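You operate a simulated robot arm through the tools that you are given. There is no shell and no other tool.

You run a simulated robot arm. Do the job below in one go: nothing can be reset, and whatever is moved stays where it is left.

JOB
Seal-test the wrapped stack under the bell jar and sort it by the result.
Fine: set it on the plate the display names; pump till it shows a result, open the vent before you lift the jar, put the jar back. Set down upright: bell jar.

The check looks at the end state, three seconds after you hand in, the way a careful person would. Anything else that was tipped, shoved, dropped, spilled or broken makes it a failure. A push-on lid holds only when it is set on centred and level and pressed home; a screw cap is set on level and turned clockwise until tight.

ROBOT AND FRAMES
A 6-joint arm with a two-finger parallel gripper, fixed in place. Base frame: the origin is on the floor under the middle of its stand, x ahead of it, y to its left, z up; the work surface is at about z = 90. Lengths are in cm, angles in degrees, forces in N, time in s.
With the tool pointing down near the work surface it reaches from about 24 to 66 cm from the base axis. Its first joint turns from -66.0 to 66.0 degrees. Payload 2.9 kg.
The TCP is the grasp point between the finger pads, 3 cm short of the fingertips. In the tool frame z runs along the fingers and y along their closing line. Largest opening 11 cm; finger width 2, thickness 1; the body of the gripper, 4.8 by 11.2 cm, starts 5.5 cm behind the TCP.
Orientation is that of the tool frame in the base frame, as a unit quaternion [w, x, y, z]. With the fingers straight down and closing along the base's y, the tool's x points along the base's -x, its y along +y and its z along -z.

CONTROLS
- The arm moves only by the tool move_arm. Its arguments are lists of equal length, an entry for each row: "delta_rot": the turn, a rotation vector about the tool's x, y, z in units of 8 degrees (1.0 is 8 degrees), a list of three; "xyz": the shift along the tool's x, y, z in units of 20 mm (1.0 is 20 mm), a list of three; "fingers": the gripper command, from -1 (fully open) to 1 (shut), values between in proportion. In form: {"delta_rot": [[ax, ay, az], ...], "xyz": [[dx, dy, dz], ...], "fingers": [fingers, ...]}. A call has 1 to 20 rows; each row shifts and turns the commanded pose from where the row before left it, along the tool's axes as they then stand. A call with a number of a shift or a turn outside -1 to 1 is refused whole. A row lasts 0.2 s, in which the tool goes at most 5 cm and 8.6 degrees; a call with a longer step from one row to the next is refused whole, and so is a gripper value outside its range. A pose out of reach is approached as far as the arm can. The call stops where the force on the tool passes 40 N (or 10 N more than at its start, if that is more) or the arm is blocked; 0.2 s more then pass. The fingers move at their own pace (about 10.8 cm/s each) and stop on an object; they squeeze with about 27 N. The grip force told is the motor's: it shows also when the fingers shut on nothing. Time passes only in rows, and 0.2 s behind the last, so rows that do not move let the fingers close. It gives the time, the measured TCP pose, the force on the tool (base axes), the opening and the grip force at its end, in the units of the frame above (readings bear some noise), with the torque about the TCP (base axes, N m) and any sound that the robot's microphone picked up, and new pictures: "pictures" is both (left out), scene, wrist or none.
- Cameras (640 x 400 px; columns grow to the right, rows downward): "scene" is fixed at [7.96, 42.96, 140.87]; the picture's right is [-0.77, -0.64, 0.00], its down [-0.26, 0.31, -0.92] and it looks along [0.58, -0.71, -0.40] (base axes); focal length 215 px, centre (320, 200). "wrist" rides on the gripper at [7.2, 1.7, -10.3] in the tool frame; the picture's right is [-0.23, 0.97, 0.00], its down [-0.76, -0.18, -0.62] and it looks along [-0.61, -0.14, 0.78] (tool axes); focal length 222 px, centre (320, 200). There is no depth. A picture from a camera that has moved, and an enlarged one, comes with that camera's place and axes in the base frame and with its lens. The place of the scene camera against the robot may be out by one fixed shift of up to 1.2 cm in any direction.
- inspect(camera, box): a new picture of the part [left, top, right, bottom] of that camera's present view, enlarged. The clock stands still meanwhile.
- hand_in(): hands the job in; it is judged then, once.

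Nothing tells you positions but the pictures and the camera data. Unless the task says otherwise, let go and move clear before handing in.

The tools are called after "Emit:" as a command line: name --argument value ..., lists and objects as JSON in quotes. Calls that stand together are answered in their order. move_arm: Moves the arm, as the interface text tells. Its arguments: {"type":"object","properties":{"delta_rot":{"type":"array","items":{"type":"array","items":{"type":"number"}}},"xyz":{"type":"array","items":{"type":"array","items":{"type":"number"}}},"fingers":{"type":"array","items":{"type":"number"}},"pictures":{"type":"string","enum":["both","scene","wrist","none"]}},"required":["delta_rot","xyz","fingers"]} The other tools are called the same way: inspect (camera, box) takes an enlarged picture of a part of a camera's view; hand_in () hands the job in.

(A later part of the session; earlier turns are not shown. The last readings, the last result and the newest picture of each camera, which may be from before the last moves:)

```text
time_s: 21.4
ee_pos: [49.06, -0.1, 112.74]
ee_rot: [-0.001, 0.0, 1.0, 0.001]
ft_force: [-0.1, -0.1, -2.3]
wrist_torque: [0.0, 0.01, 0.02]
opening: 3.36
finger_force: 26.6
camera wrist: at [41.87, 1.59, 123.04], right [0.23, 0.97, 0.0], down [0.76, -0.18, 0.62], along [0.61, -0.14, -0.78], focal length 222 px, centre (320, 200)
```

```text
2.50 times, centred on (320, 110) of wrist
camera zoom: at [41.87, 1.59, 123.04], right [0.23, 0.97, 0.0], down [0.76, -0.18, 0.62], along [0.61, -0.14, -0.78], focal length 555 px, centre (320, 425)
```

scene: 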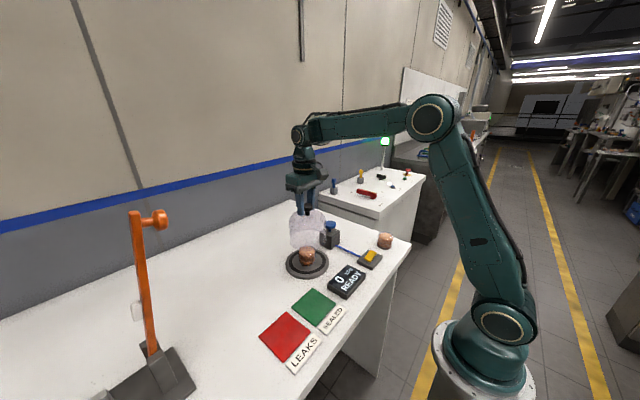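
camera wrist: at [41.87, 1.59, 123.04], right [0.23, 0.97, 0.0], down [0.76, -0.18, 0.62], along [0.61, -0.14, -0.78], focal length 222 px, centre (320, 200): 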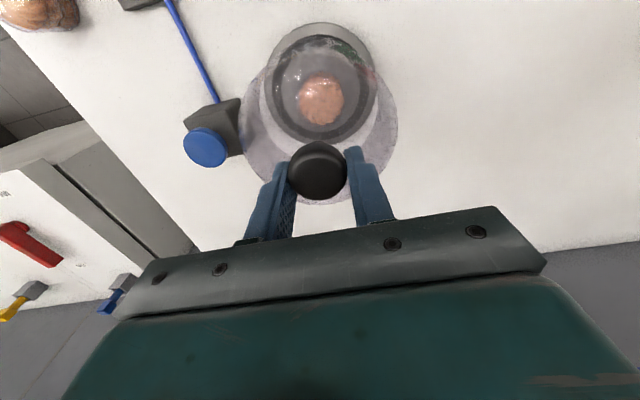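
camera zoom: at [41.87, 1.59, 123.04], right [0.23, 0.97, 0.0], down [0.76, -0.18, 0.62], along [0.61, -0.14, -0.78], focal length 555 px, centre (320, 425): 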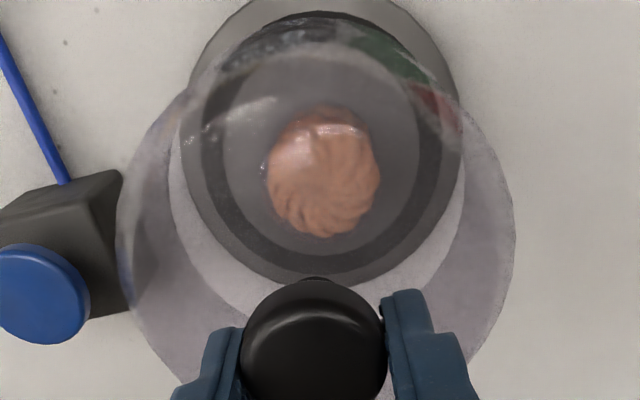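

From directly above, the gasket ring centres at (49.06, -0.1), outer radius about 6.3, and the jar is only 1–2 mm off. I'll apply that small correction and lower until the rim is about 1 cm above the plate.

Emit:
move_arm --delta_rot '[[0, 0, 0], [0, 0, 0], [0, 0, 0], [0, 0, 0], [0, 0, 0], [0, 0, 0], [0, 0, 0]]' --xyz '[[0.05, 0.09, 0.3], [0, 0, 0.6], [0, 0, 0.8], [0, 0, 0.8], [0, 0, 0.8], [0, 0, 0.5], [0, 0, 0.2]]' --fingers '[1, 1, 1, 1, 1, 1, 1]' --pictures "both"

Emit:
inspect --camera "scene" --box '[250, 200, 370, 300]'

Emit:
inspect --camera "wrist" --box '[200, 30, 440, 190]'

```text
time_s: 22.9
ee_pos: [49.03, 0.15, 104.6]
ee_rot: [-0.001, 0.0, 1.0, 0.0]
ft_force: [0.4, 0.1, -1.7]
wrist_torque: [0.02, 0.0, 0.0]
opening: 3.33
finger_force: 27.3
camera wrist: at [41.79, 1.81, 114.93], right [0.23, 0.97, 0.0], down [0.76, -0.18, 0.62], along [0.61, -0.14, -0.78], focal length 222 px, centre (320, 200)
```

scene: 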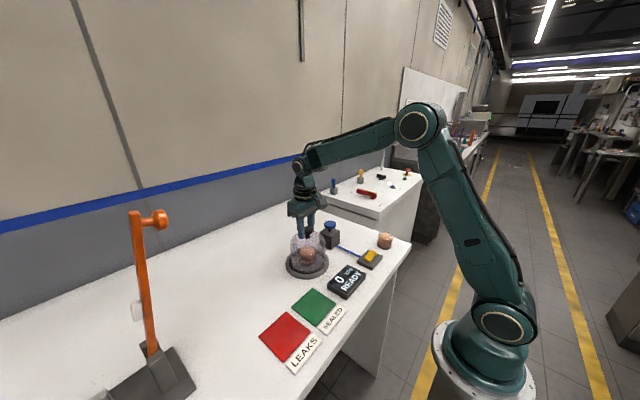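
wrist: 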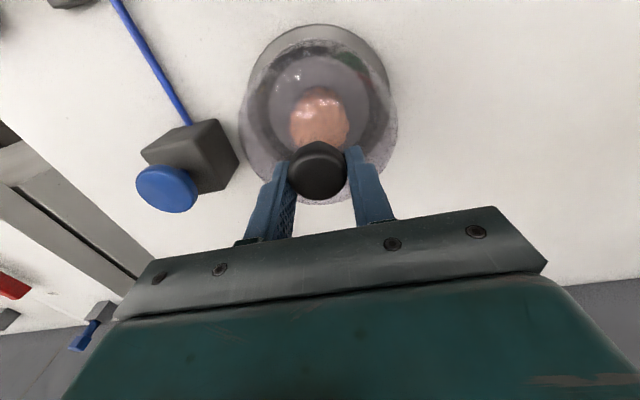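

```text
4.00 times, centred on (310, 250) of scene
camera zoom: at [7.96, 42.96, 140.87], right [-0.77, -0.64, 0.0], down [-0.26, 0.31, -0.92], along [0.58, -0.71, -0.4], focal length 860 px, centre (360, 0)
```

zoom: 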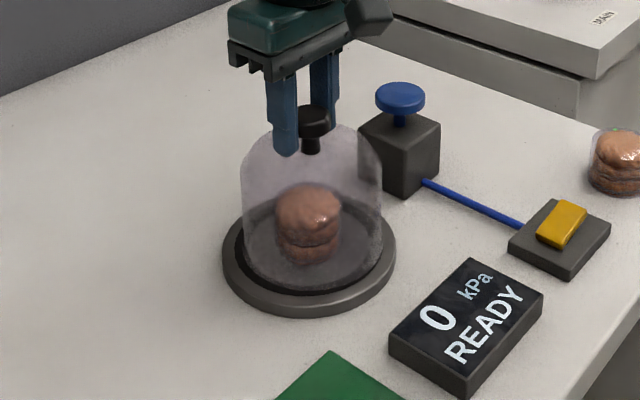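

```text
2.50 times, centred on (320, 110) of wrist
camera zoom: at [41.79, 1.81, 114.93], right [0.23, 0.97, 0.0], down [0.76, -0.18, 0.62], along [0.61, -0.14, -0.78], focal length 555 px, centre (320, 425)
```

zoom: 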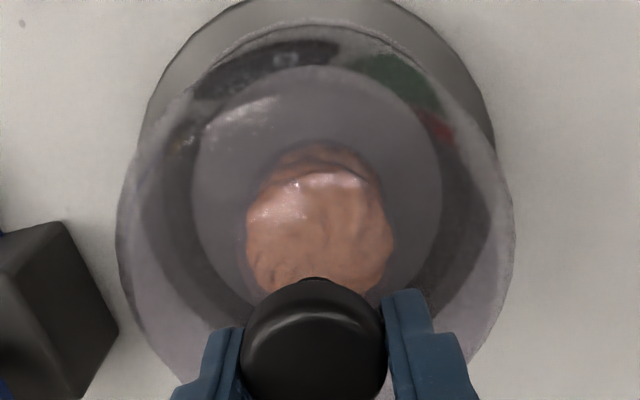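

The rim is about 1 cm above the gasket and very close to aligned, though the scene view hints at a few millimetres of offset. I'll zoom in to check before setting it down.

Emit:
inspect --camera "scene" --box '[278, 230, 338, 285]'

Emit:
inspect --camera "wrist" --box '[230, 15, 410, 110]'

```text
7.27 times, centred on (308, 258) of scene
camera zoom: at [7.96, 42.96, 140.87], right [-0.77, -0.64, 0.0], down [-0.26, 0.31, -0.92], along [0.58, -0.71, -0.4], focal length 1564 px, centre (407, -218)
```

zoom: 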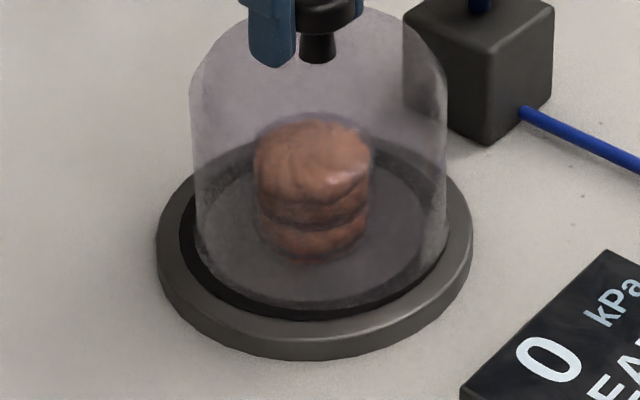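

```text
3.56 times, centred on (320, 62) of wrist
camera zoom: at [41.79, 1.81, 114.93], right [0.23, 0.97, 0.0], down [0.76, -0.18, 0.62], along [0.61, -0.14, -0.78], focal length 790 px, centre (320, 689)
```

zoom: 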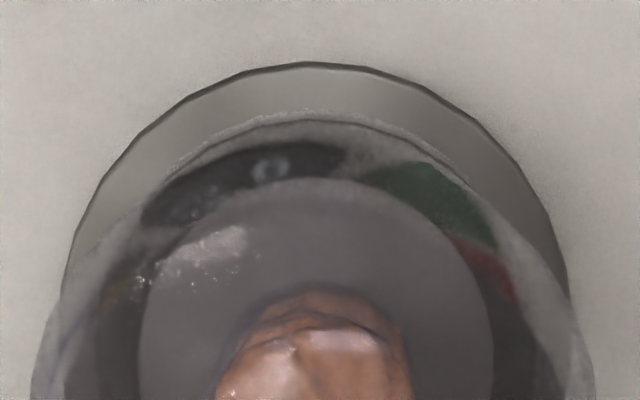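

Both views agree that the rim sits about 3–4 mm too far toward the robot. I'll shift +x by 3.5 mm and look again.

Emit:
move_arm --delta_rot '[[0, 0, 0], [0, 0, 0]]' --xyz '[[-0.175, -0.02, 0], [0, 0, 0]]' --fingers '[1, 1]' --pictures "none"

Emit:
inspect --camera "scene" --box '[278, 230, 338, 285]'

Emit:
inspect --camera "wrist" --box '[230, 15, 410, 110]'

```text
time_s: 23.6
ee_pos: [49.33, 0.15, 104.62]
ee_rot: [0.0, 0.0, 1.0, 0.0]
ft_force: [-0.2, 0.2, -2.0]
wrist_torque: [-0.01, 0.01, 0.01]
opening: 3.34
finger_force: 26.7
```

```text
7.27 times, centred on (308, 258) of scene
camera zoom: at [7.96, 42.96, 140.87], right [-0.77, -0.64, 0.0], down [-0.26, 0.31, -0.92], along [0.58, -0.71, -0.4], focal length 1564 px, centre (407, -218)
```

zoom: 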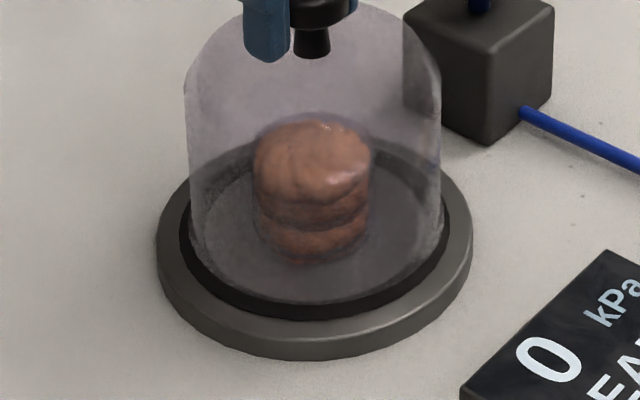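

```text
3.56 times, centred on (320, 62) of wrist
camera zoom: at [42.13, 1.79, 115.02], right [0.23, 0.97, 0.0], down [0.76, -0.18, 0.62], along [0.61, -0.14, -0.78], focal length 790 px, centre (320, 689)
```

zoom: 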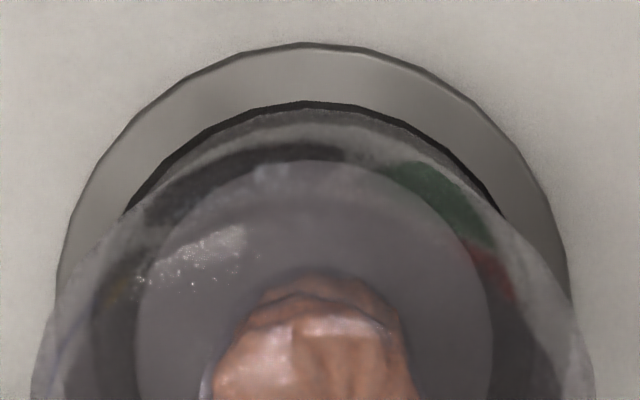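

Laterally it now matches. A further nudge of about 2 mm in +x and 1 mm in -y should finish the centring; I'll lower 5 mm and re-check.

Emit:
move_arm --delta_rot '[[0, 0, 0], [0, 0, 0], [0, 0, 0]]' --xyz '[[-0.1, -0.06, 0], [0, 0, 0.25], [0, 0, 0]]' --fingers '[1, 1, 1]' --pictures "none"

Emit:
inspect --camera "scene" --box '[278, 230, 338, 285]'

Emit:
inspect --camera "wrist" --box '[230, 15, 410, 110]'

```text
time_s: 24.4
ee_pos: [49.61, 0.08, 104.22]
ee_rot: [-0.001, -0.001, 1.0, 0.0]
ft_force: [0.5, -0.3, -2.0]
wrist_torque: [0.0, -0.03, -0.05]
opening: 3.33
finger_force: 27.0
```

```text
7.27 times, centred on (308, 258) of scene
camera zoom: at [7.96, 42.96, 140.87], right [-0.77, -0.64, 0.0], down [-0.26, 0.31, -0.92], along [0.58, -0.71, -0.4], focal length 1564 px, centre (407, -218)
```

zoom: 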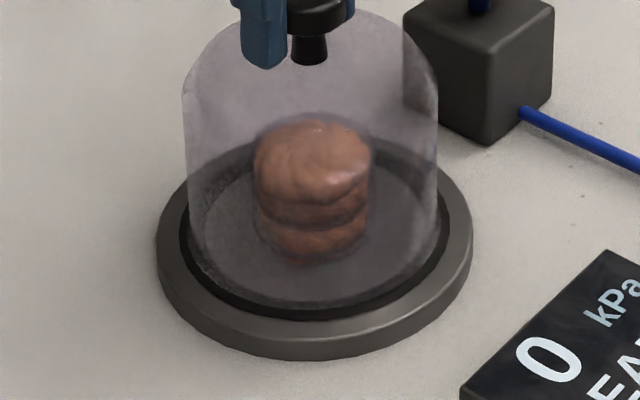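

```text
3.56 times, centred on (320, 62) of wrist
camera zoom: at [42.4, 1.7, 114.52], right [0.23, 0.97, 0.0], down [0.76, -0.18, 0.62], along [0.61, -0.14, -0.78], focal length 790 px, centre (320, 689)
```

zoom: 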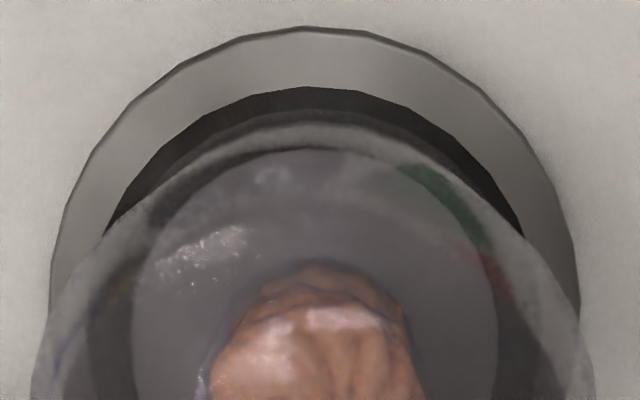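

Now the rim is concentric within a millimetre in both views. Lowering gently to contact.

Emit:
move_arm --delta_rot '[[0, 0, 0], [0, 0, 0], [0, 0, 0], [0, 0, 0], [0, 0, 0]]' --xyz '[[0.02, -0.035, 0], [0, 0, 0.1], [0, 0, 0.1], [0, 0, 0.05], [0, 0, 0]]' --fingers '[1, 1, 1, 1, 1]' --pictures "none"

Emit:
inspect --camera "scene" --box '[278, 230, 338, 285]'

Emit:
inspect --camera "wrist" --box '[230, 15, 410, 110]'

```text
time_s: 25.6
ee_pos: [49.57, -0.21, 103.83]
ee_rot: [0.002, -0.001, 1.0, 0.0]
ft_force: [0.7, 3.8, 16.6]
wrist_torque: [-0.16, 0.69, -0.09]
opening: 3.32
finger_force: 26.8
```

```text
7.27 times, centred on (308, 258) of scene
camera zoom: at [7.94, 42.97, 140.87], right [-0.77, -0.64, 0.0], down [-0.26, 0.31, -0.92], along [0.58, -0.71, -0.4], focal length 1564 px, centre (407, -218)
```

zoom: 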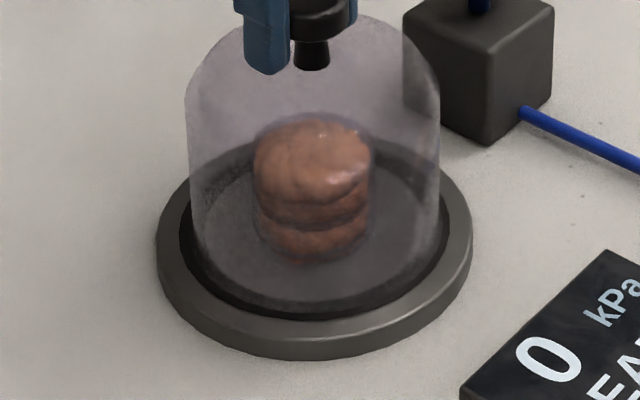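

```text
3.56 times, centred on (320, 62) of wrist
camera zoom: at [42.27, 1.6, 114.18], right [0.23, 0.97, 0.0], down [0.76, -0.18, 0.63], along [0.61, -0.14, -0.78], focal length 790 px, centre (320, 689)
```

zoom: 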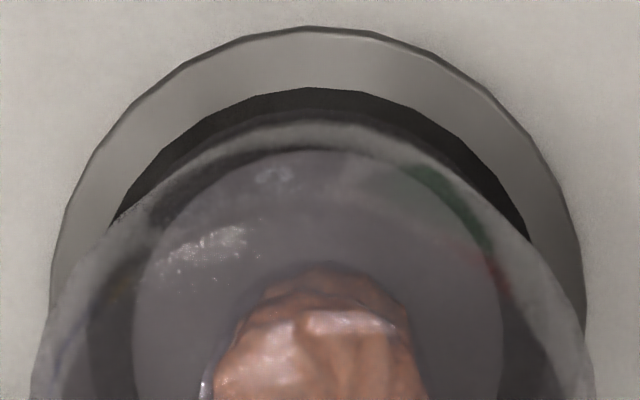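

Contact was made with about 17 N. I'll ease up 1–2 mm to shed the preload so the jar settles without a jump when released.

Emit:
move_arm --delta_rot '[[0, 0, 0], [0, 0, 0]]' --xyz '[[0, 0, -0.06], [0, 0, 0]]' --fingers '[1, 1]' --pictures "none"

```text
time_s: 26.1
ee_pos: [49.62, -0.04, 103.81]
ee_rot: [0.001, 0.0, 1.0, 0.0]
ft_force: [1.8, 5.7, 15.8]
wrist_torque: [-0.04, -0.53, 0.14]
opening: 3.36
finger_force: 27.1
```

Emit:
move_arm --delta_rot '[[0, 0, 0], [0, 0, 0]]' --xyz '[[0, 0, -0.06], [0, 0, 0]]' --fingers '[1, 1]' --pictures "none"

Emit:
inspect --camera "scene" --box '[278, 230, 338, 285]'

Emit:
inspect --camera "wrist" --box '[230, 15, 410, 110]'

```text
time_s: 26.8
ee_pos: [49.55, -0.13, 103.81]
ee_rot: [-0.001, -0.001, 1.0, 0.0]
ft_force: [2.4, 3.9, 10.3]
wrist_torque: [-0.09, -0.46, 0.09]
opening: 3.35
finger_force: 27.1
```

```text
7.27 times, centred on (308, 258) of scene
camera zoom: at [7.95, 42.97, 140.87], right [-0.77, -0.64, 0.0], down [-0.26, 0.31, -0.92], along [0.58, -0.71, -0.4], focal length 1564 px, centre (407, -218)
```

zoom: 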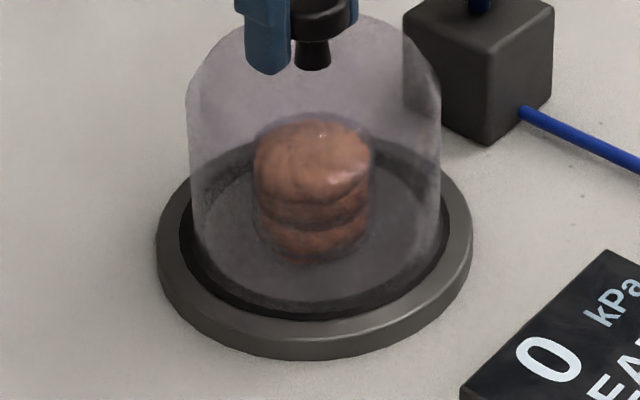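

```text
3.56 times, centred on (320, 62) of wrist
camera zoom: at [42.31, 1.59, 114.2], right [0.23, 0.97, 0.0], down [0.76, -0.18, 0.62], along [0.61, -0.14, -0.78], focal length 790 px, centre (320, 689)
```

zoom: 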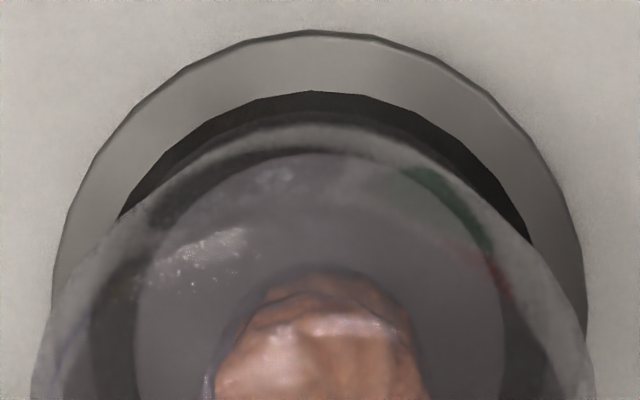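

Emit:
move_arm --delta_rot '[[0, 0, 0], [0, 0, 0]]' --xyz '[[0, 0, -0.06], [0, 0, 0]]' --fingers '[1, 1]' --pictures "none"

```text
time_s: 27.4
ee_pos: [49.35, -0.1, 104.0]
ee_rot: [-0.003, 0.001, 1.0, -0.001]
ft_force: [-0.2, -0.3, -0.2]
wrist_torque: [-0.05, -0.1, -0.03]
opening: 3.34
finger_force: 27.0
```

The load is now near zero with the jar resting on the gasket. Opening the fingers slowly.

Emit:
move_arm --delta_rot '[[0, 0, 0], [0, 0, 0], [0, 0, 0], [0, 0, 0], [0, 0, 0]]' --xyz '[[0, 0, 0], [0, 0, 0], [0, 0, 0], [0, 0, 0], [0, 0, 0]]' --fingers '[0.38, 0.3, 0.2, 0.1, 0.0]' --pictures "wrist"

Emit:
inspect --camera "scene" --box '[278, 225, 338, 280]'

Emit:
inspect --camera "wrist" --box '[230, 15, 410, 110]'

```text
time_s: 28.6
ee_pos: [49.51, -0.09, 103.96]
ee_rot: [0.0, 0.0, 1.0, 0.0]
ft_force: [0.4, 0.3, -0.4]
wrist_torque: [0.01, 0.01, -0.01]
opening: 5.51
finger_force: 0.0
camera wrist: at [42.29, 1.59, 114.32], right [0.23, 0.97, 0.0], down [0.76, -0.18, 0.62], along [0.61, -0.14, -0.78], focal length 222 px, centre (320, 200)
```

wrist: 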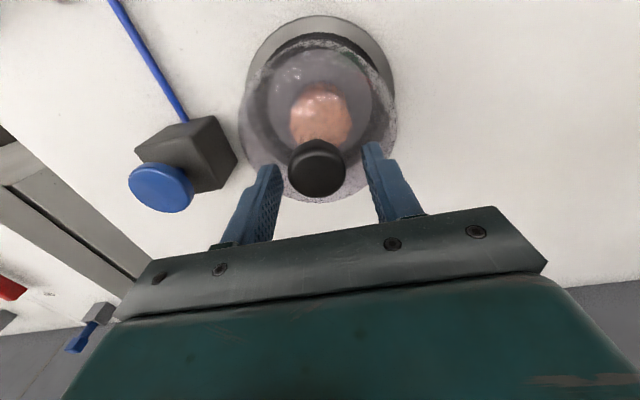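

```text
7.27 times, centred on (308, 252) of scene
camera zoom: at [7.96, 42.96, 140.87], right [-0.77, -0.64, 0.0], down [-0.26, 0.31, -0.92], along [0.58, -0.71, -0.4], focal length 1564 px, centre (407, -182)
```

zoom: 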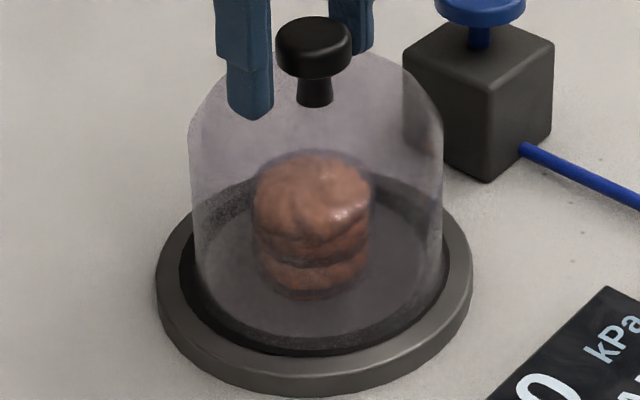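

```text
3.56 times, centred on (320, 62) of wrist
camera zoom: at [42.29, 1.59, 114.32], right [0.23, 0.97, 0.0], down [0.76, -0.18, 0.62], along [0.61, -0.14, -0.78], focal length 790 px, centre (320, 689)
```

zoom: 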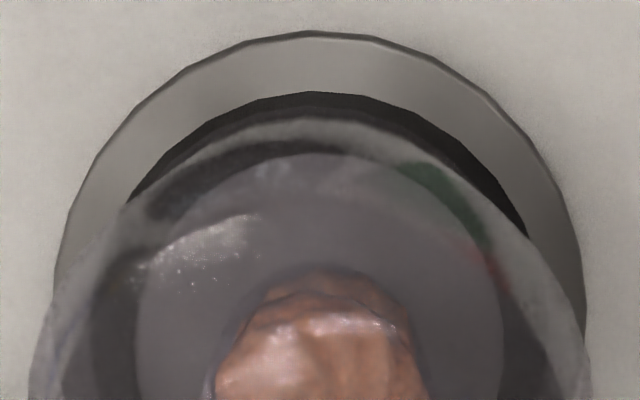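

The jar is seated on the gasket. I'll rise clear, close the fingers and go above the blue knob.

Emit:
move_arm --delta_rot '[[0, 0, 0], [0, 0, 0], [0, 0, 0], [0, 0, 0], [0, 0, 0], [0, 0, 0], [0, 0, 0], [0, 0, 0], [0, 0, 0], [0, 0, 0], [0, 0, 0], [0, 0, 0]]' --xyz '[[0, 0, -0.5], [0, 0, -1], [0, 0, -1], [0, 0, -1], [-0.02, -1, 0], [-0.02, -1, 0], [-0.02, -1, 0], [-0.02, -1, 0], [-0.02, -1, 0], [-0.02, -1, 0], [0, -0.95, 0], [0, 0, 0]]' --fingers '[0, 0, 0, 0, 0.5, 1, 1, 1, 1, 1, 1, 1]' --pictures "both"

Emit:
inspect --camera "wrist" --box '[200, 60, 440, 220]'

Emit:
inspect --camera "scene" --box '[270, 190, 390, 300]'

```text
time_s: 31.1
ee_pos: [49.82, -13.96, 110.95]
ee_rot: [0.0, 0.0, 1.0, 0.0]
ft_force: [0.9, 0.2, 0.3]
wrist_torque: [0.0, -0.01, 0.0]
opening: 0.0
finger_force: 27.3
camera wrist: at [42.51, -12.25, 121.31], right [0.23, 0.97, 0.0], down [0.76, -0.18, 0.62], along [0.61, -0.14, -0.78], focal length 222 px, centre (320, 200)
```

scene: 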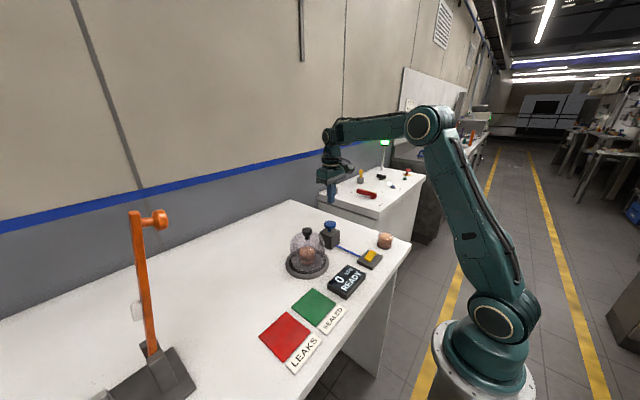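
wrist: 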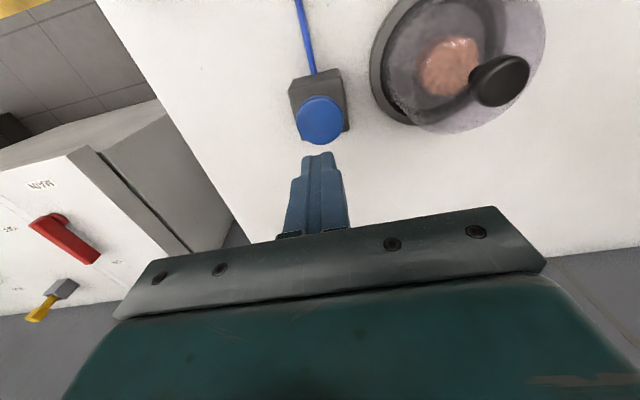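

```text
2.50 times, centred on (320, 140) of wrist
camera zoom: at [42.51, -12.25, 121.31], right [0.23, 0.97, 0.0], down [0.76, -0.18, 0.62], along [0.61, -0.14, -0.78], focal length 555 px, centre (320, 350)
```

zoom: 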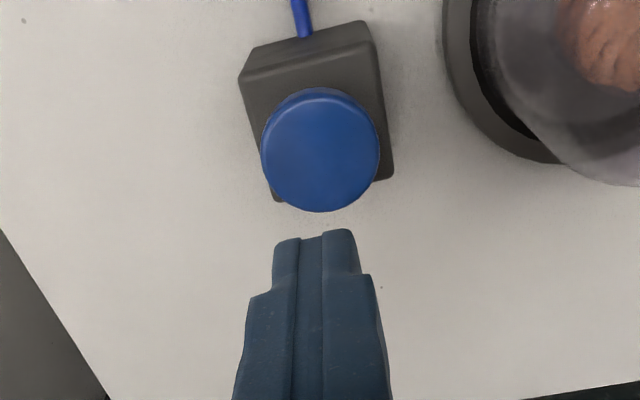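

```text
3.64 times, centred on (330, 245) of scene
camera zoom: at [7.96, 42.96, 140.87], right [-0.77, -0.64, 0.0], down [-0.26, 0.31, -0.92], along [0.58, -0.71, -0.4], focal length 782 px, centre (284, 36)
```

zoom: 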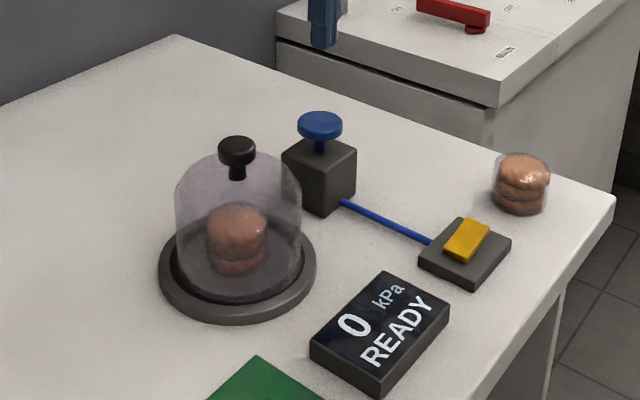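

The fingertips are centred over the blue knob (top z≈99.5). I'll go down and press it one careful step at a time, watching force and the display.

Emit:
move_arm --delta_rot '[[0, 0, 0], [0, 0, 0], [0, 0, 0], [0, 0, 0], [0, 0, 0], [0, 0, 0]]' --xyz '[[0, 0, 0.9], [0, 0, 0.9], [0, 0, 0.9], [0, 0, 0.9], [0, 0, 0.4], [0, 0, 0.2]]' --fingers '[1, 1, 1, 1, 1, 1]' --pictures "none"

Emit:
inspect --camera "scene" --box '[300, 200, 390, 300]'

```text
time_s: 32.5
ee_pos: [49.55, -14.16, 102.42]
ee_rot: [0.0, 0.0, 1.0, 0.001]
ft_force: [0.1, 0.7, 0.6]
wrist_torque: [0.01, 0.01, -0.05]
opening: 0.01
finger_force: 26.8
```

```text
4.00 times, centred on (345, 250) of scene
camera zoom: at [7.96, 42.96, 140.87], right [-0.77, -0.64, 0.0], down [-0.26, 0.31, -0.92], along [0.58, -0.71, -0.4], focal length 860 px, centre (220, 0)
```

zoom: 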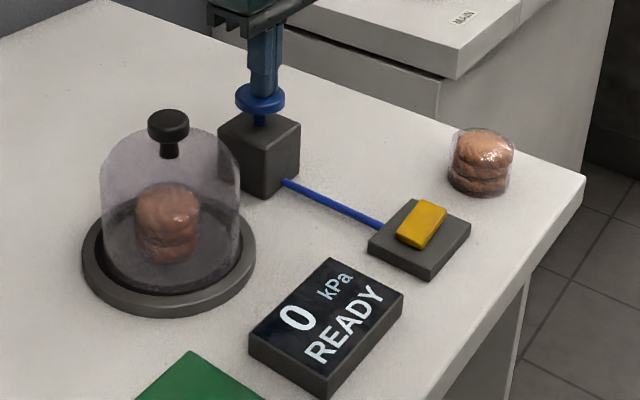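

Emit:
move_arm --delta_rot '[[0, 0, 0], [0, 0, 0], [0, 0, 0], [0, 0, 0], [0, 0, 0]]' --xyz '[[0, 0, 0.2], [0, 0, 0.2], [0, 0, 0.2], [0, 0, 0.2], [0, 0, 0]]' --fingers '[1, 1, 1, 1, 1]' --pictures "none"

Emit:
inspect --camera "scene" --box '[300, 200, 390, 300]'

```text
time_s: 33.8
ee_pos: [49.74, -13.96, 101.0]
ee_rot: [0.0, 0.0, 1.0, 0.0]
ft_force: [-1.6, -1.3, 3.8]
wrist_torque: [-0.03, 0.05, -0.03]
opening: 0.0
finger_force: 27.1
heard: click
```

```text
4.00 times, centred on (345, 250) of scene
camera zoom: at [7.95, 42.96, 140.87], right [-0.77, -0.64, 0.0], down [-0.26, 0.31, -0.92], along [0.58, -0.71, -0.4], focal length 860 px, centre (220, 0)
```

zoom: 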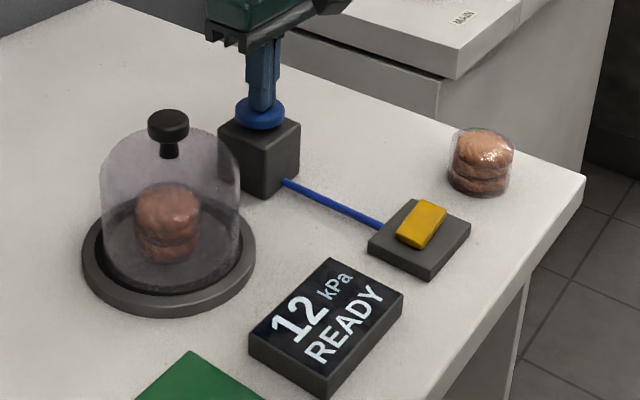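

The press clicked and the display reads 12 kPa, so the blue knob is the pump and yellow is the vent. Continuing with strokes.

Emit:
move_arm --delta_rot '[[0, 0, 0], [0, 0, 0], [0, 0, 0], [0, 0, 0], [0, 0, 0], [0, 0, 0], [0, 0, 0], [0, 0, 0]]' --xyz '[[0, 0, -0.5], [0, 0, -0.5], [0, 0, 0], [0, 0, 0.3], [0, 0, 0.3], [0, 0, 0.3], [0, 0, 0.1], [0, 0, 0]]' --fingers '[1, 1, 1, 1, 1, 1, 1, 1]' --pictures "none"

Emit:
inspect --camera "scene" --box '[300, 200, 390, 300]'

```text
time_s: 35.5
ee_pos: [49.75, -14.15, 100.97]
ee_rot: [0.001, 0.0, 1.0, 0.0]
ft_force: [1.3, 1.0, 4.9]
wrist_torque: [0.02, -0.04, 0.06]
opening: 0.0
finger_force: 26.9
heard: click
```

```text
4.00 times, centred on (345, 250) of scene
camera zoom: at [7.95, 42.97, 140.87], right [-0.77, -0.64, 0.0], down [-0.26, 0.31, -0.92], along [0.58, -0.71, -0.4], focal length 860 px, centre (220, 0)
```

zoom: 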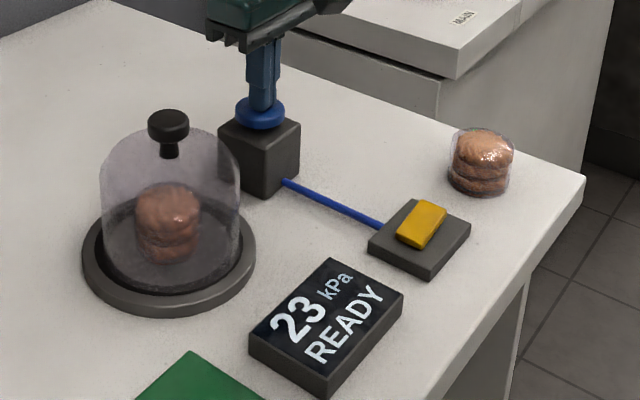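

It now reads 23 kPa after two strokes and hasn't shown a result yet. Another two strokes.

Emit:
move_arm --delta_rot '[[0, 0, 0], [0, 0, 0], [0, 0, 0], [0, 0, 0], [0, 0, 0], [0, 0, 0], [0, 0, 0], [0, 0, 0], [0, 0, 0], [0, 0, 0], [0, 0, 0], [0, 0, 0], [0, 0, 0], [0, 0, 0], [0, 0, 0], [0, 0, 0]]' --xyz '[[0, 0, -0.5], [0, 0, -0.5], [0, 0, 0], [0, 0, 0.3], [0, 0, 0.3], [0, 0, 0.3], [0, 0, 0.1], [0, 0, 0], [0, 0, -0.5], [0, 0, -0.5], [0, 0, 0], [0, 0, 0.3], [0, 0, 0.3], [0, 0, 0.3], [0, 0, 0.1], [0, 0, 0]]' --fingers '[1, 1, 1, 1, 1, 1, 1, 1, 1, 1, 1, 1, 1, 1, 1, 1]' --pictures "none"

Emit:
inspect --camera "scene" --box '[300, 200, 390, 300]'

```text
time_s: 39.0
ee_pos: [49.66, -13.95, 101.13]
ee_rot: [0.0, 0.0, 1.0, 0.0]
ft_force: [-1.5, 0.6, 2.9]
wrist_torque: [0.05, 0.04, 0.0]
opening: 0.0
finger_force: 27.0
heard: click, click
```

```text
4.00 times, centred on (345, 250) of scene
camera zoom: at [7.95, 42.97, 140.87], right [-0.77, -0.64, 0.0], down [-0.26, 0.31, -0.92], along [0.58, -0.71, -0.4], focal length 860 px, centre (220, 0)
```

zoom: 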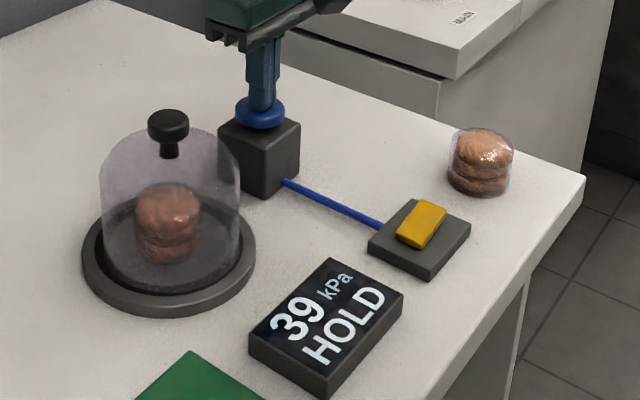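

The display says HOLD at 39 kPa. I'll lift off the knob, wait without touching anything, and watch.

Emit:
move_arm --delta_rot '[[0, 0, 0], [0, 0, 0], [0, 0, 0], [0, 0, 0], [0, 0, 0], [0, 0, 0], [0, 0, 0], [0, 0, 0]]' --xyz '[[0, 0, -0.5], [0, 0, -0.5], [0, 0, 0], [0, 0, 0], [0, 0, 0], [0, 0, 0], [0, 0, 0], [0, 0, 0]]' --fingers '[1, 1, 1, 1, 1, 1, 1, 1]' --pictures "none"

Emit:
inspect --camera "scene" --box '[300, 200, 390, 300]'

```text
time_s: 40.8
ee_pos: [49.74, -13.98, 103.0]
ee_rot: [-0.001, 0.001, 1.0, 0.0]
ft_force: [-0.2, -0.2, 0.0]
wrist_torque: [-0.02, 0.0, 0.01]
opening: 0.0
finger_force: 27.3
```

```text
4.00 times, centred on (345, 250) of scene
camera zoom: at [7.96, 42.96, 140.87], right [-0.77, -0.64, 0.0], down [-0.26, 0.31, -0.92], along [0.58, -0.71, -0.4], focal length 860 px, centre (220, 0)
```

zoom: 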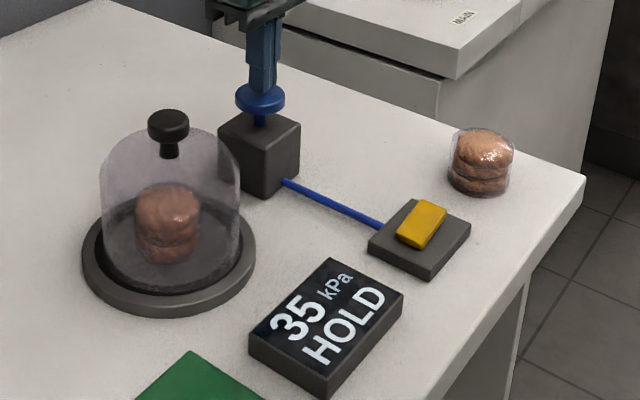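

The pressure is slowly falling (35) while it holds. I'll add a stroke to keep it up and check for the result.

Emit:
move_arm --delta_rot '[[0, 0, 0], [0, 0, 0], [0, 0, 0], [0, 0, 0], [0, 0, 0], [0, 0, 0]]' --xyz '[[0, 0, 0.3], [0, 0, 0.3], [0, 0, 0.3], [0, 0, 0.1], [0, 0, -0.5], [0, 0, -0.5]]' --fingers '[1, 1, 1, 1, 1, 1]' --pictures "none"

Emit:
inspect --camera "scene" --box '[300, 200, 390, 300]'

```text
time_s: 42.1
ee_pos: [49.56, -13.9, 103.05]
ee_rot: [-0.001, 0.0, 1.0, 0.0]
ft_force: [-0.2, 0.2, -0.6]
wrist_torque: [-0.02, 0.04, 0.01]
opening: 0.0
finger_force: 26.9
heard: click
```

```text
4.00 times, centred on (345, 250) of scene
camera zoom: at [7.96, 42.96, 140.87], right [-0.77, -0.64, 0.0], down [-0.26, 0.31, -0.92], along [0.58, -0.71, -0.4], focal length 860 px, centre (220, 0)
```

zoom: 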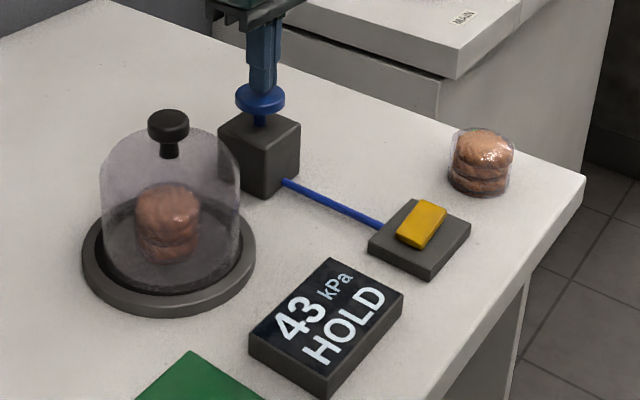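

It reads 43 kPa, still HOLD. I'll add one more stroke and wait a moment.

Emit:
move_arm --delta_rot '[[0, 0, 0], [0, 0, 0], [0, 0, 0], [0, 0, 0], [0, 0, 0], [0, 0, 0], [0, 0, 0], [0, 0, 0], [0, 0, 0]]' --xyz '[[0, 0, 0.3], [0, 0, 0.3], [0, 0, 0.3], [0, 0, 0.1], [0, 0, -0.5], [0, 0, -0.5], [0, 0, 0], [0, 0, 0], [0, 0, 0]]' --fingers '[1, 1, 1, 1, 1, 1, 1, 1, 1]' --pictures "none"

Emit:
inspect --camera "scene" --box '[300, 200, 390, 300]'

```text
time_s: 44.1
ee_pos: [49.79, -14.08, 103.04]
ee_rot: [-0.001, 0.0, 1.0, 0.0]
ft_force: [0.1, -0.5, 0.1]
wrist_torque: [-0.02, 0.02, 0.04]
opening: 0.01
finger_force: 27.2
heard: click
```

```text
4.00 times, centred on (345, 250) of scene
camera zoom: at [7.96, 42.96, 140.87], right [-0.77, -0.64, 0.0], down [-0.26, 0.31, -0.92], along [0.58, -0.71, -0.4], focal length 860 px, centre (220, 0)
```

zoom: 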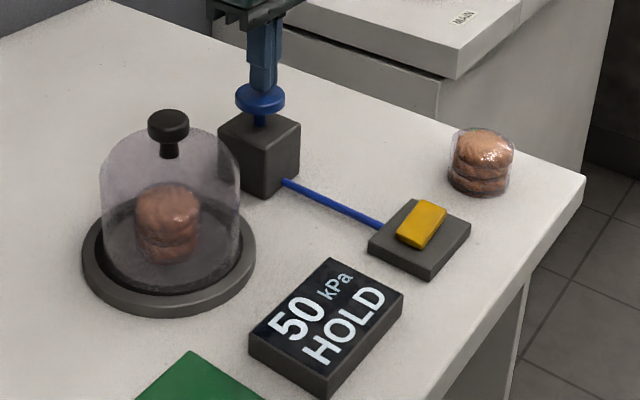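

It's at 50 kPa, still HOLD. Waiting a couple of seconds and re-reading.

Emit:
move_arm --delta_rot '[[0, 0, 0], [0, 0, 0], [0, 0, 0], [0, 0, 0], [0, 0, 0], [0, 0, 0], [0, 0, 0], [0, 0, 0]]' --xyz '[[0, 0, 0], [0, 0, 0], [0, 0, 0], [0, 0, 0], [0, 0, 0], [0, 0, 0], [0, 0, 0], [0, 0, 0]]' --fingers '[1, 1, 1, 1, 1, 1, 1, 1]' --pictures "none"

Emit:
inspect --camera "scene" --box '[300, 200, 390, 300]'

```text
time_s: 46.0
ee_pos: [49.65, -14.01, 103.08]
ee_rot: [-0.001, 0.0, 1.0, 0.0]
ft_force: [0.1, 0.1, 0.1]
wrist_torque: [0.0, 0.02, 0.0]
opening: 0.03
finger_force: 27.1
```

```text
4.00 times, centred on (345, 250) of scene
camera zoom: at [7.96, 42.96, 140.87], right [-0.77, -0.64, 0.0], down [-0.26, 0.31, -0.92], along [0.58, -0.71, -0.4], focal length 860 px, centre (220, 0)
```

zoom: 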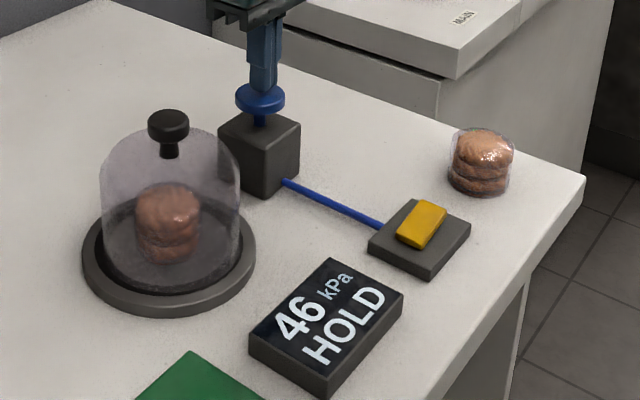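

Emit:
move_arm --delta_rot '[[0, 0, 0], [0, 0, 0], [0, 0, 0], [0, 0, 0], [0, 0, 0], [0, 0, 0], [0, 0, 0]]' --xyz '[[0, 0, 0.3], [0, 0, 0.3], [0, 0, 0.3], [0, 0, 0.1], [0, 0, -0.5], [0, 0, -0.5], [0, 0, 0]]' --fingers '[1, 1, 1, 1, 1, 1, 1]' --pictures "none"

Emit:
inspect --camera "scene" --box '[300, 200, 390, 300]'

```text
time_s: 47.5
ee_pos: [49.64, -13.93, 102.96]
ee_rot: [-0.001, 0.0, 1.0, 0.0]
ft_force: [0.8, 0.2, 0.3]
wrist_torque: [0.0, -0.01, -0.01]
opening: 0.0
finger_force: 26.9
```

```text
4.00 times, centred on (345, 250) of scene
camera zoom: at [7.96, 42.96, 140.87], right [-0.77, -0.64, 0.0], down [-0.26, 0.31, -0.92], along [0.58, -0.71, -0.4], focal length 860 px, centre (220, 0)
```

zoom: 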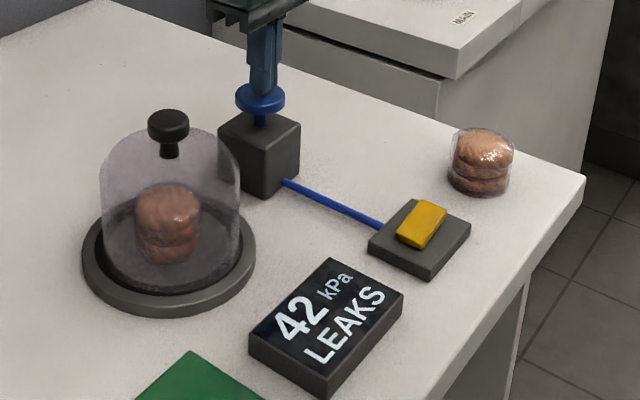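

The result is LEAKS, so the stack goes on the red plate. Next I open the vent, raising and crossing to the yellow pad at about (33, -15).

Emit:
move_arm --delta_rot '[[0, 0, 0], [0, 0, 0], [0, 0, 0], [0, 0, 0], [0, 0, 0], [0, 0, 0], [0, 0, 0], [0, 0, 0], [0, 0, 0], [0, 0, 0], [0, 0, 0], [0, 0, 0], [0, 0, 0]]' --xyz '[[0, 0, -0.8], [0, 0, -0.9], [0, 0, -0.8], [0.93, -0.053, 0], [0.93, -0.053, 0], [0.93, -0.053, 0], [0.93, -0.053, 0], [0.93, -0.053, 0], [0.93, -0.053, 0], [0.93, -0.053, 0], [0.93, -0.053, 0], [0.93, -0.053, 0], [0, 0, 0]]' --fingers '[1, 1, 1, 1, 1, 1, 1, 1, 1, 1, 1, 1, 1]' --pictures "both"

Emit:
inspect --camera "wrist" --box '[200, 40, 440, 200]'

Emit:
inspect --camera "scene" --box '[320, 215, 400, 300]'

```text
time_s: 50.4
ee_pos: [32.84, -15.06, 108.25]
ee_rot: [-0.001, 0.0, 1.0, -0.001]
ft_force: [-0.7, -0.4, 0.8]
wrist_torque: [0.0, -0.01, -0.01]
opening: 0.02
finger_force: 27.1
camera wrist: at [25.75, -13.31, 118.52], right [0.23, 0.97, 0.0], down [0.76, -0.18, 0.62], along [0.61, -0.14, -0.78], focal length 222 px, centre (320, 200)
```

scene: 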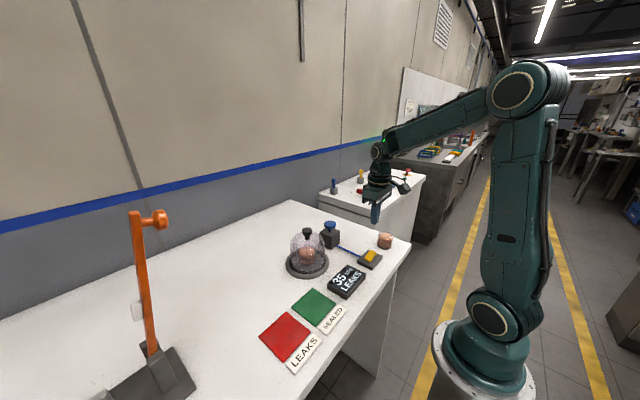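
wrist: 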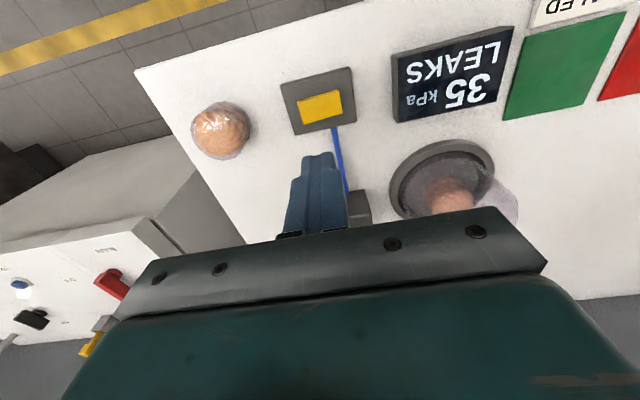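

```text
2.50 times, centred on (320, 120) of wrist
camera zoom: at [25.75, -13.31, 118.52], right [0.23, 0.97, 0.0], down [0.76, -0.18, 0.62], along [0.61, -0.14, -0.78], focal length 555 px, centre (320, 400)
```

zoom: 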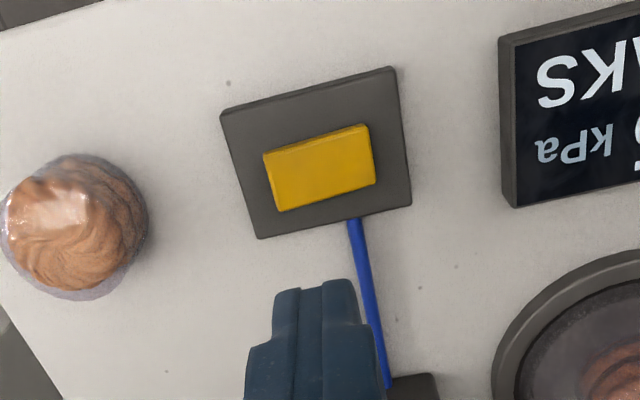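

```text
4.71 times, centred on (360, 258) of scene
camera zoom: at [7.96, 42.96, 140.87], right [-0.77, -0.64, 0.0], down [-0.26, 0.31, -0.92], along [0.58, -0.71, -0.4], focal length 1012 px, centre (132, -71)
```

zoom: 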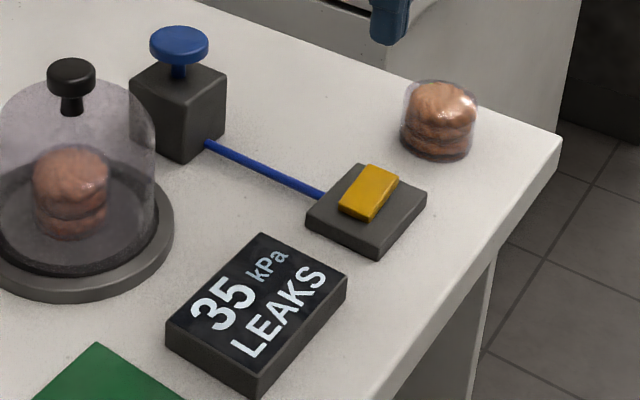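

The yellow pad is straight below (top z≈92.8). Descending and pressing gently.

Emit:
move_arm --delta_rot '[[0, 0, 0], [0, 0, 0], [0, 0, 0], [0, 0, 0], [0, 0, 0], [0, 0, 0], [0, 0, 0], [0, 0, 0], [0, 0, 0]]' --xyz '[[0, 0, 1], [0, 0, 1], [0, 0, 1], [0, 0, 1], [0, 0, 1], [0, 0, 0.5], [0, 0, 0.3], [0, 0, 0.15], [0, 0, 0]]' --fingers '[1, 1, 1, 1, 1, 1, 1, 1, 1]' --pictures "both"

Emit:
inspect --camera "scene" --box '[320, 215, 400, 300]'

Emit:
inspect --camera "wrist" --box '[240, 100, 400, 210]'

```text
time_s: 52.4
ee_pos: [33.03, -15.13, 96.11]
ee_rot: [-0.001, 0.0, 1.0, 0.0]
ft_force: [-0.1, 0.0, 0.0]
wrist_torque: [0.0, -0.01, -0.01]
opening: 0.0
finger_force: 27.2
camera wrist: at [25.81, -13.43, 106.51], right [0.23, 0.97, 0.0], down [0.76, -0.18, 0.62], along [0.61, -0.14, -0.78], focal length 222 px, centre (320, 200)
```

scene: 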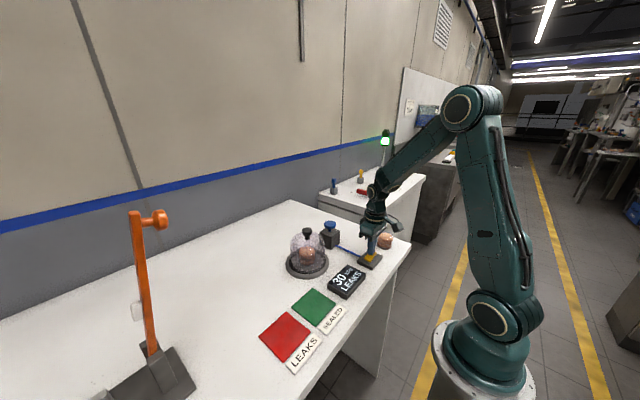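
wrist: 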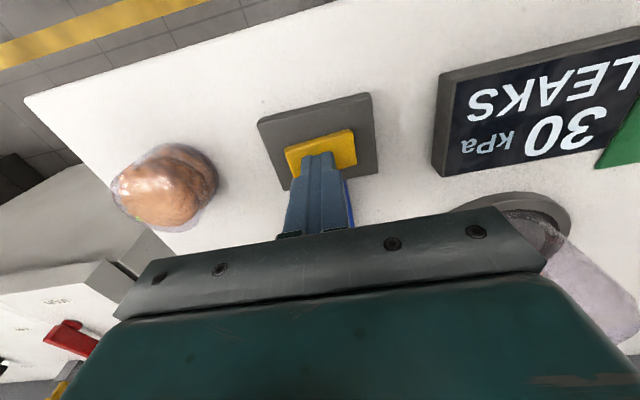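

```text
4.71 times, centred on (360, 258) of scene
camera zoom: at [7.96, 42.96, 140.87], right [-0.77, -0.64, 0.0], down [-0.26, 0.31, -0.92], along [0.58, -0.71, -0.4], focal length 1012 px, centre (132, -71)
```

zoom: 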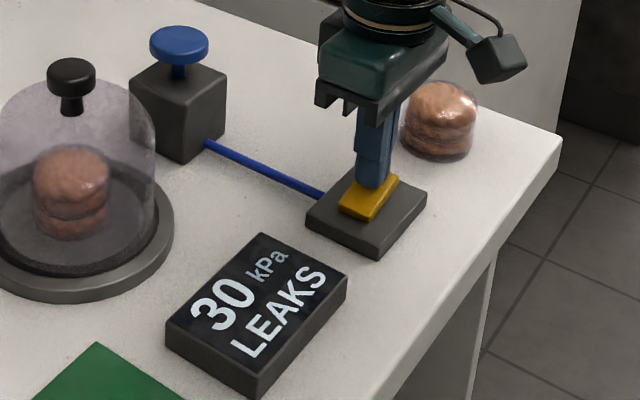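

```text
3.64 times, centred on (320, 155) of wrist
camera zoom: at [25.81, -13.43, 106.51], right [0.23, 0.97, 0.0], down [0.76, -0.18, 0.62], along [0.61, -0.14, -0.78], focal length 808 px, centre (320, 364)
```

zoom: 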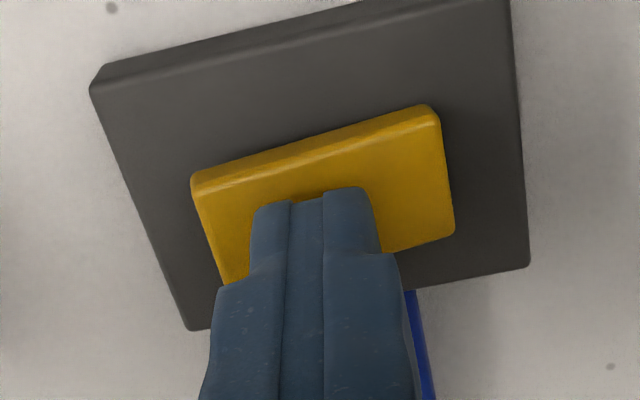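

Emit:
move_arm --delta_rot '[[0, 0, 0], [0, 0, 0], [0, 0, 0], [0, 0, 0], [0, 0, 0]]' --xyz '[[0, 0, 0.15], [0, 0, 0.15], [0, 0, 0.15], [0, 0, 0.1], [0, 0, 0]]' --fingers '[1, 1, 1, 1, 1]' --pictures "none"

Emit:
inspect --camera "scene" --box '[320, 215, 400, 300]'

```text
time_s: 53.1
ee_pos: [33.02, -15.08, 95.8]
ee_rot: [0.001, 0.0, 1.0, -0.001]
ft_force: [-3.7, 0.6, 6.0]
wrist_torque: [0.02, 0.21, 0.02]
opening: 0.01
finger_force: 26.8
stopped in row 3: the force on the tool passed its limit at 50 N (the readings are from after the stop); the commanded pose is now the measured one
```

```text
4.71 times, centred on (360, 258) of scene
camera zoom: at [7.94, 42.97, 140.87], right [-0.77, -0.64, 0.0], down [-0.26, 0.31, -0.92], along [0.58, -0.71, -0.4], focal length 1012 px, centre (132, -71)
```

zoom: 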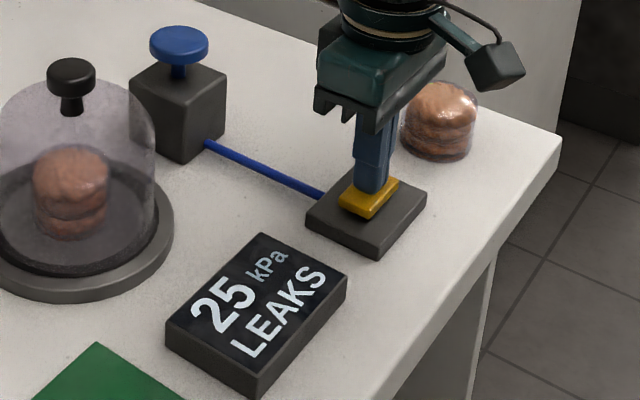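

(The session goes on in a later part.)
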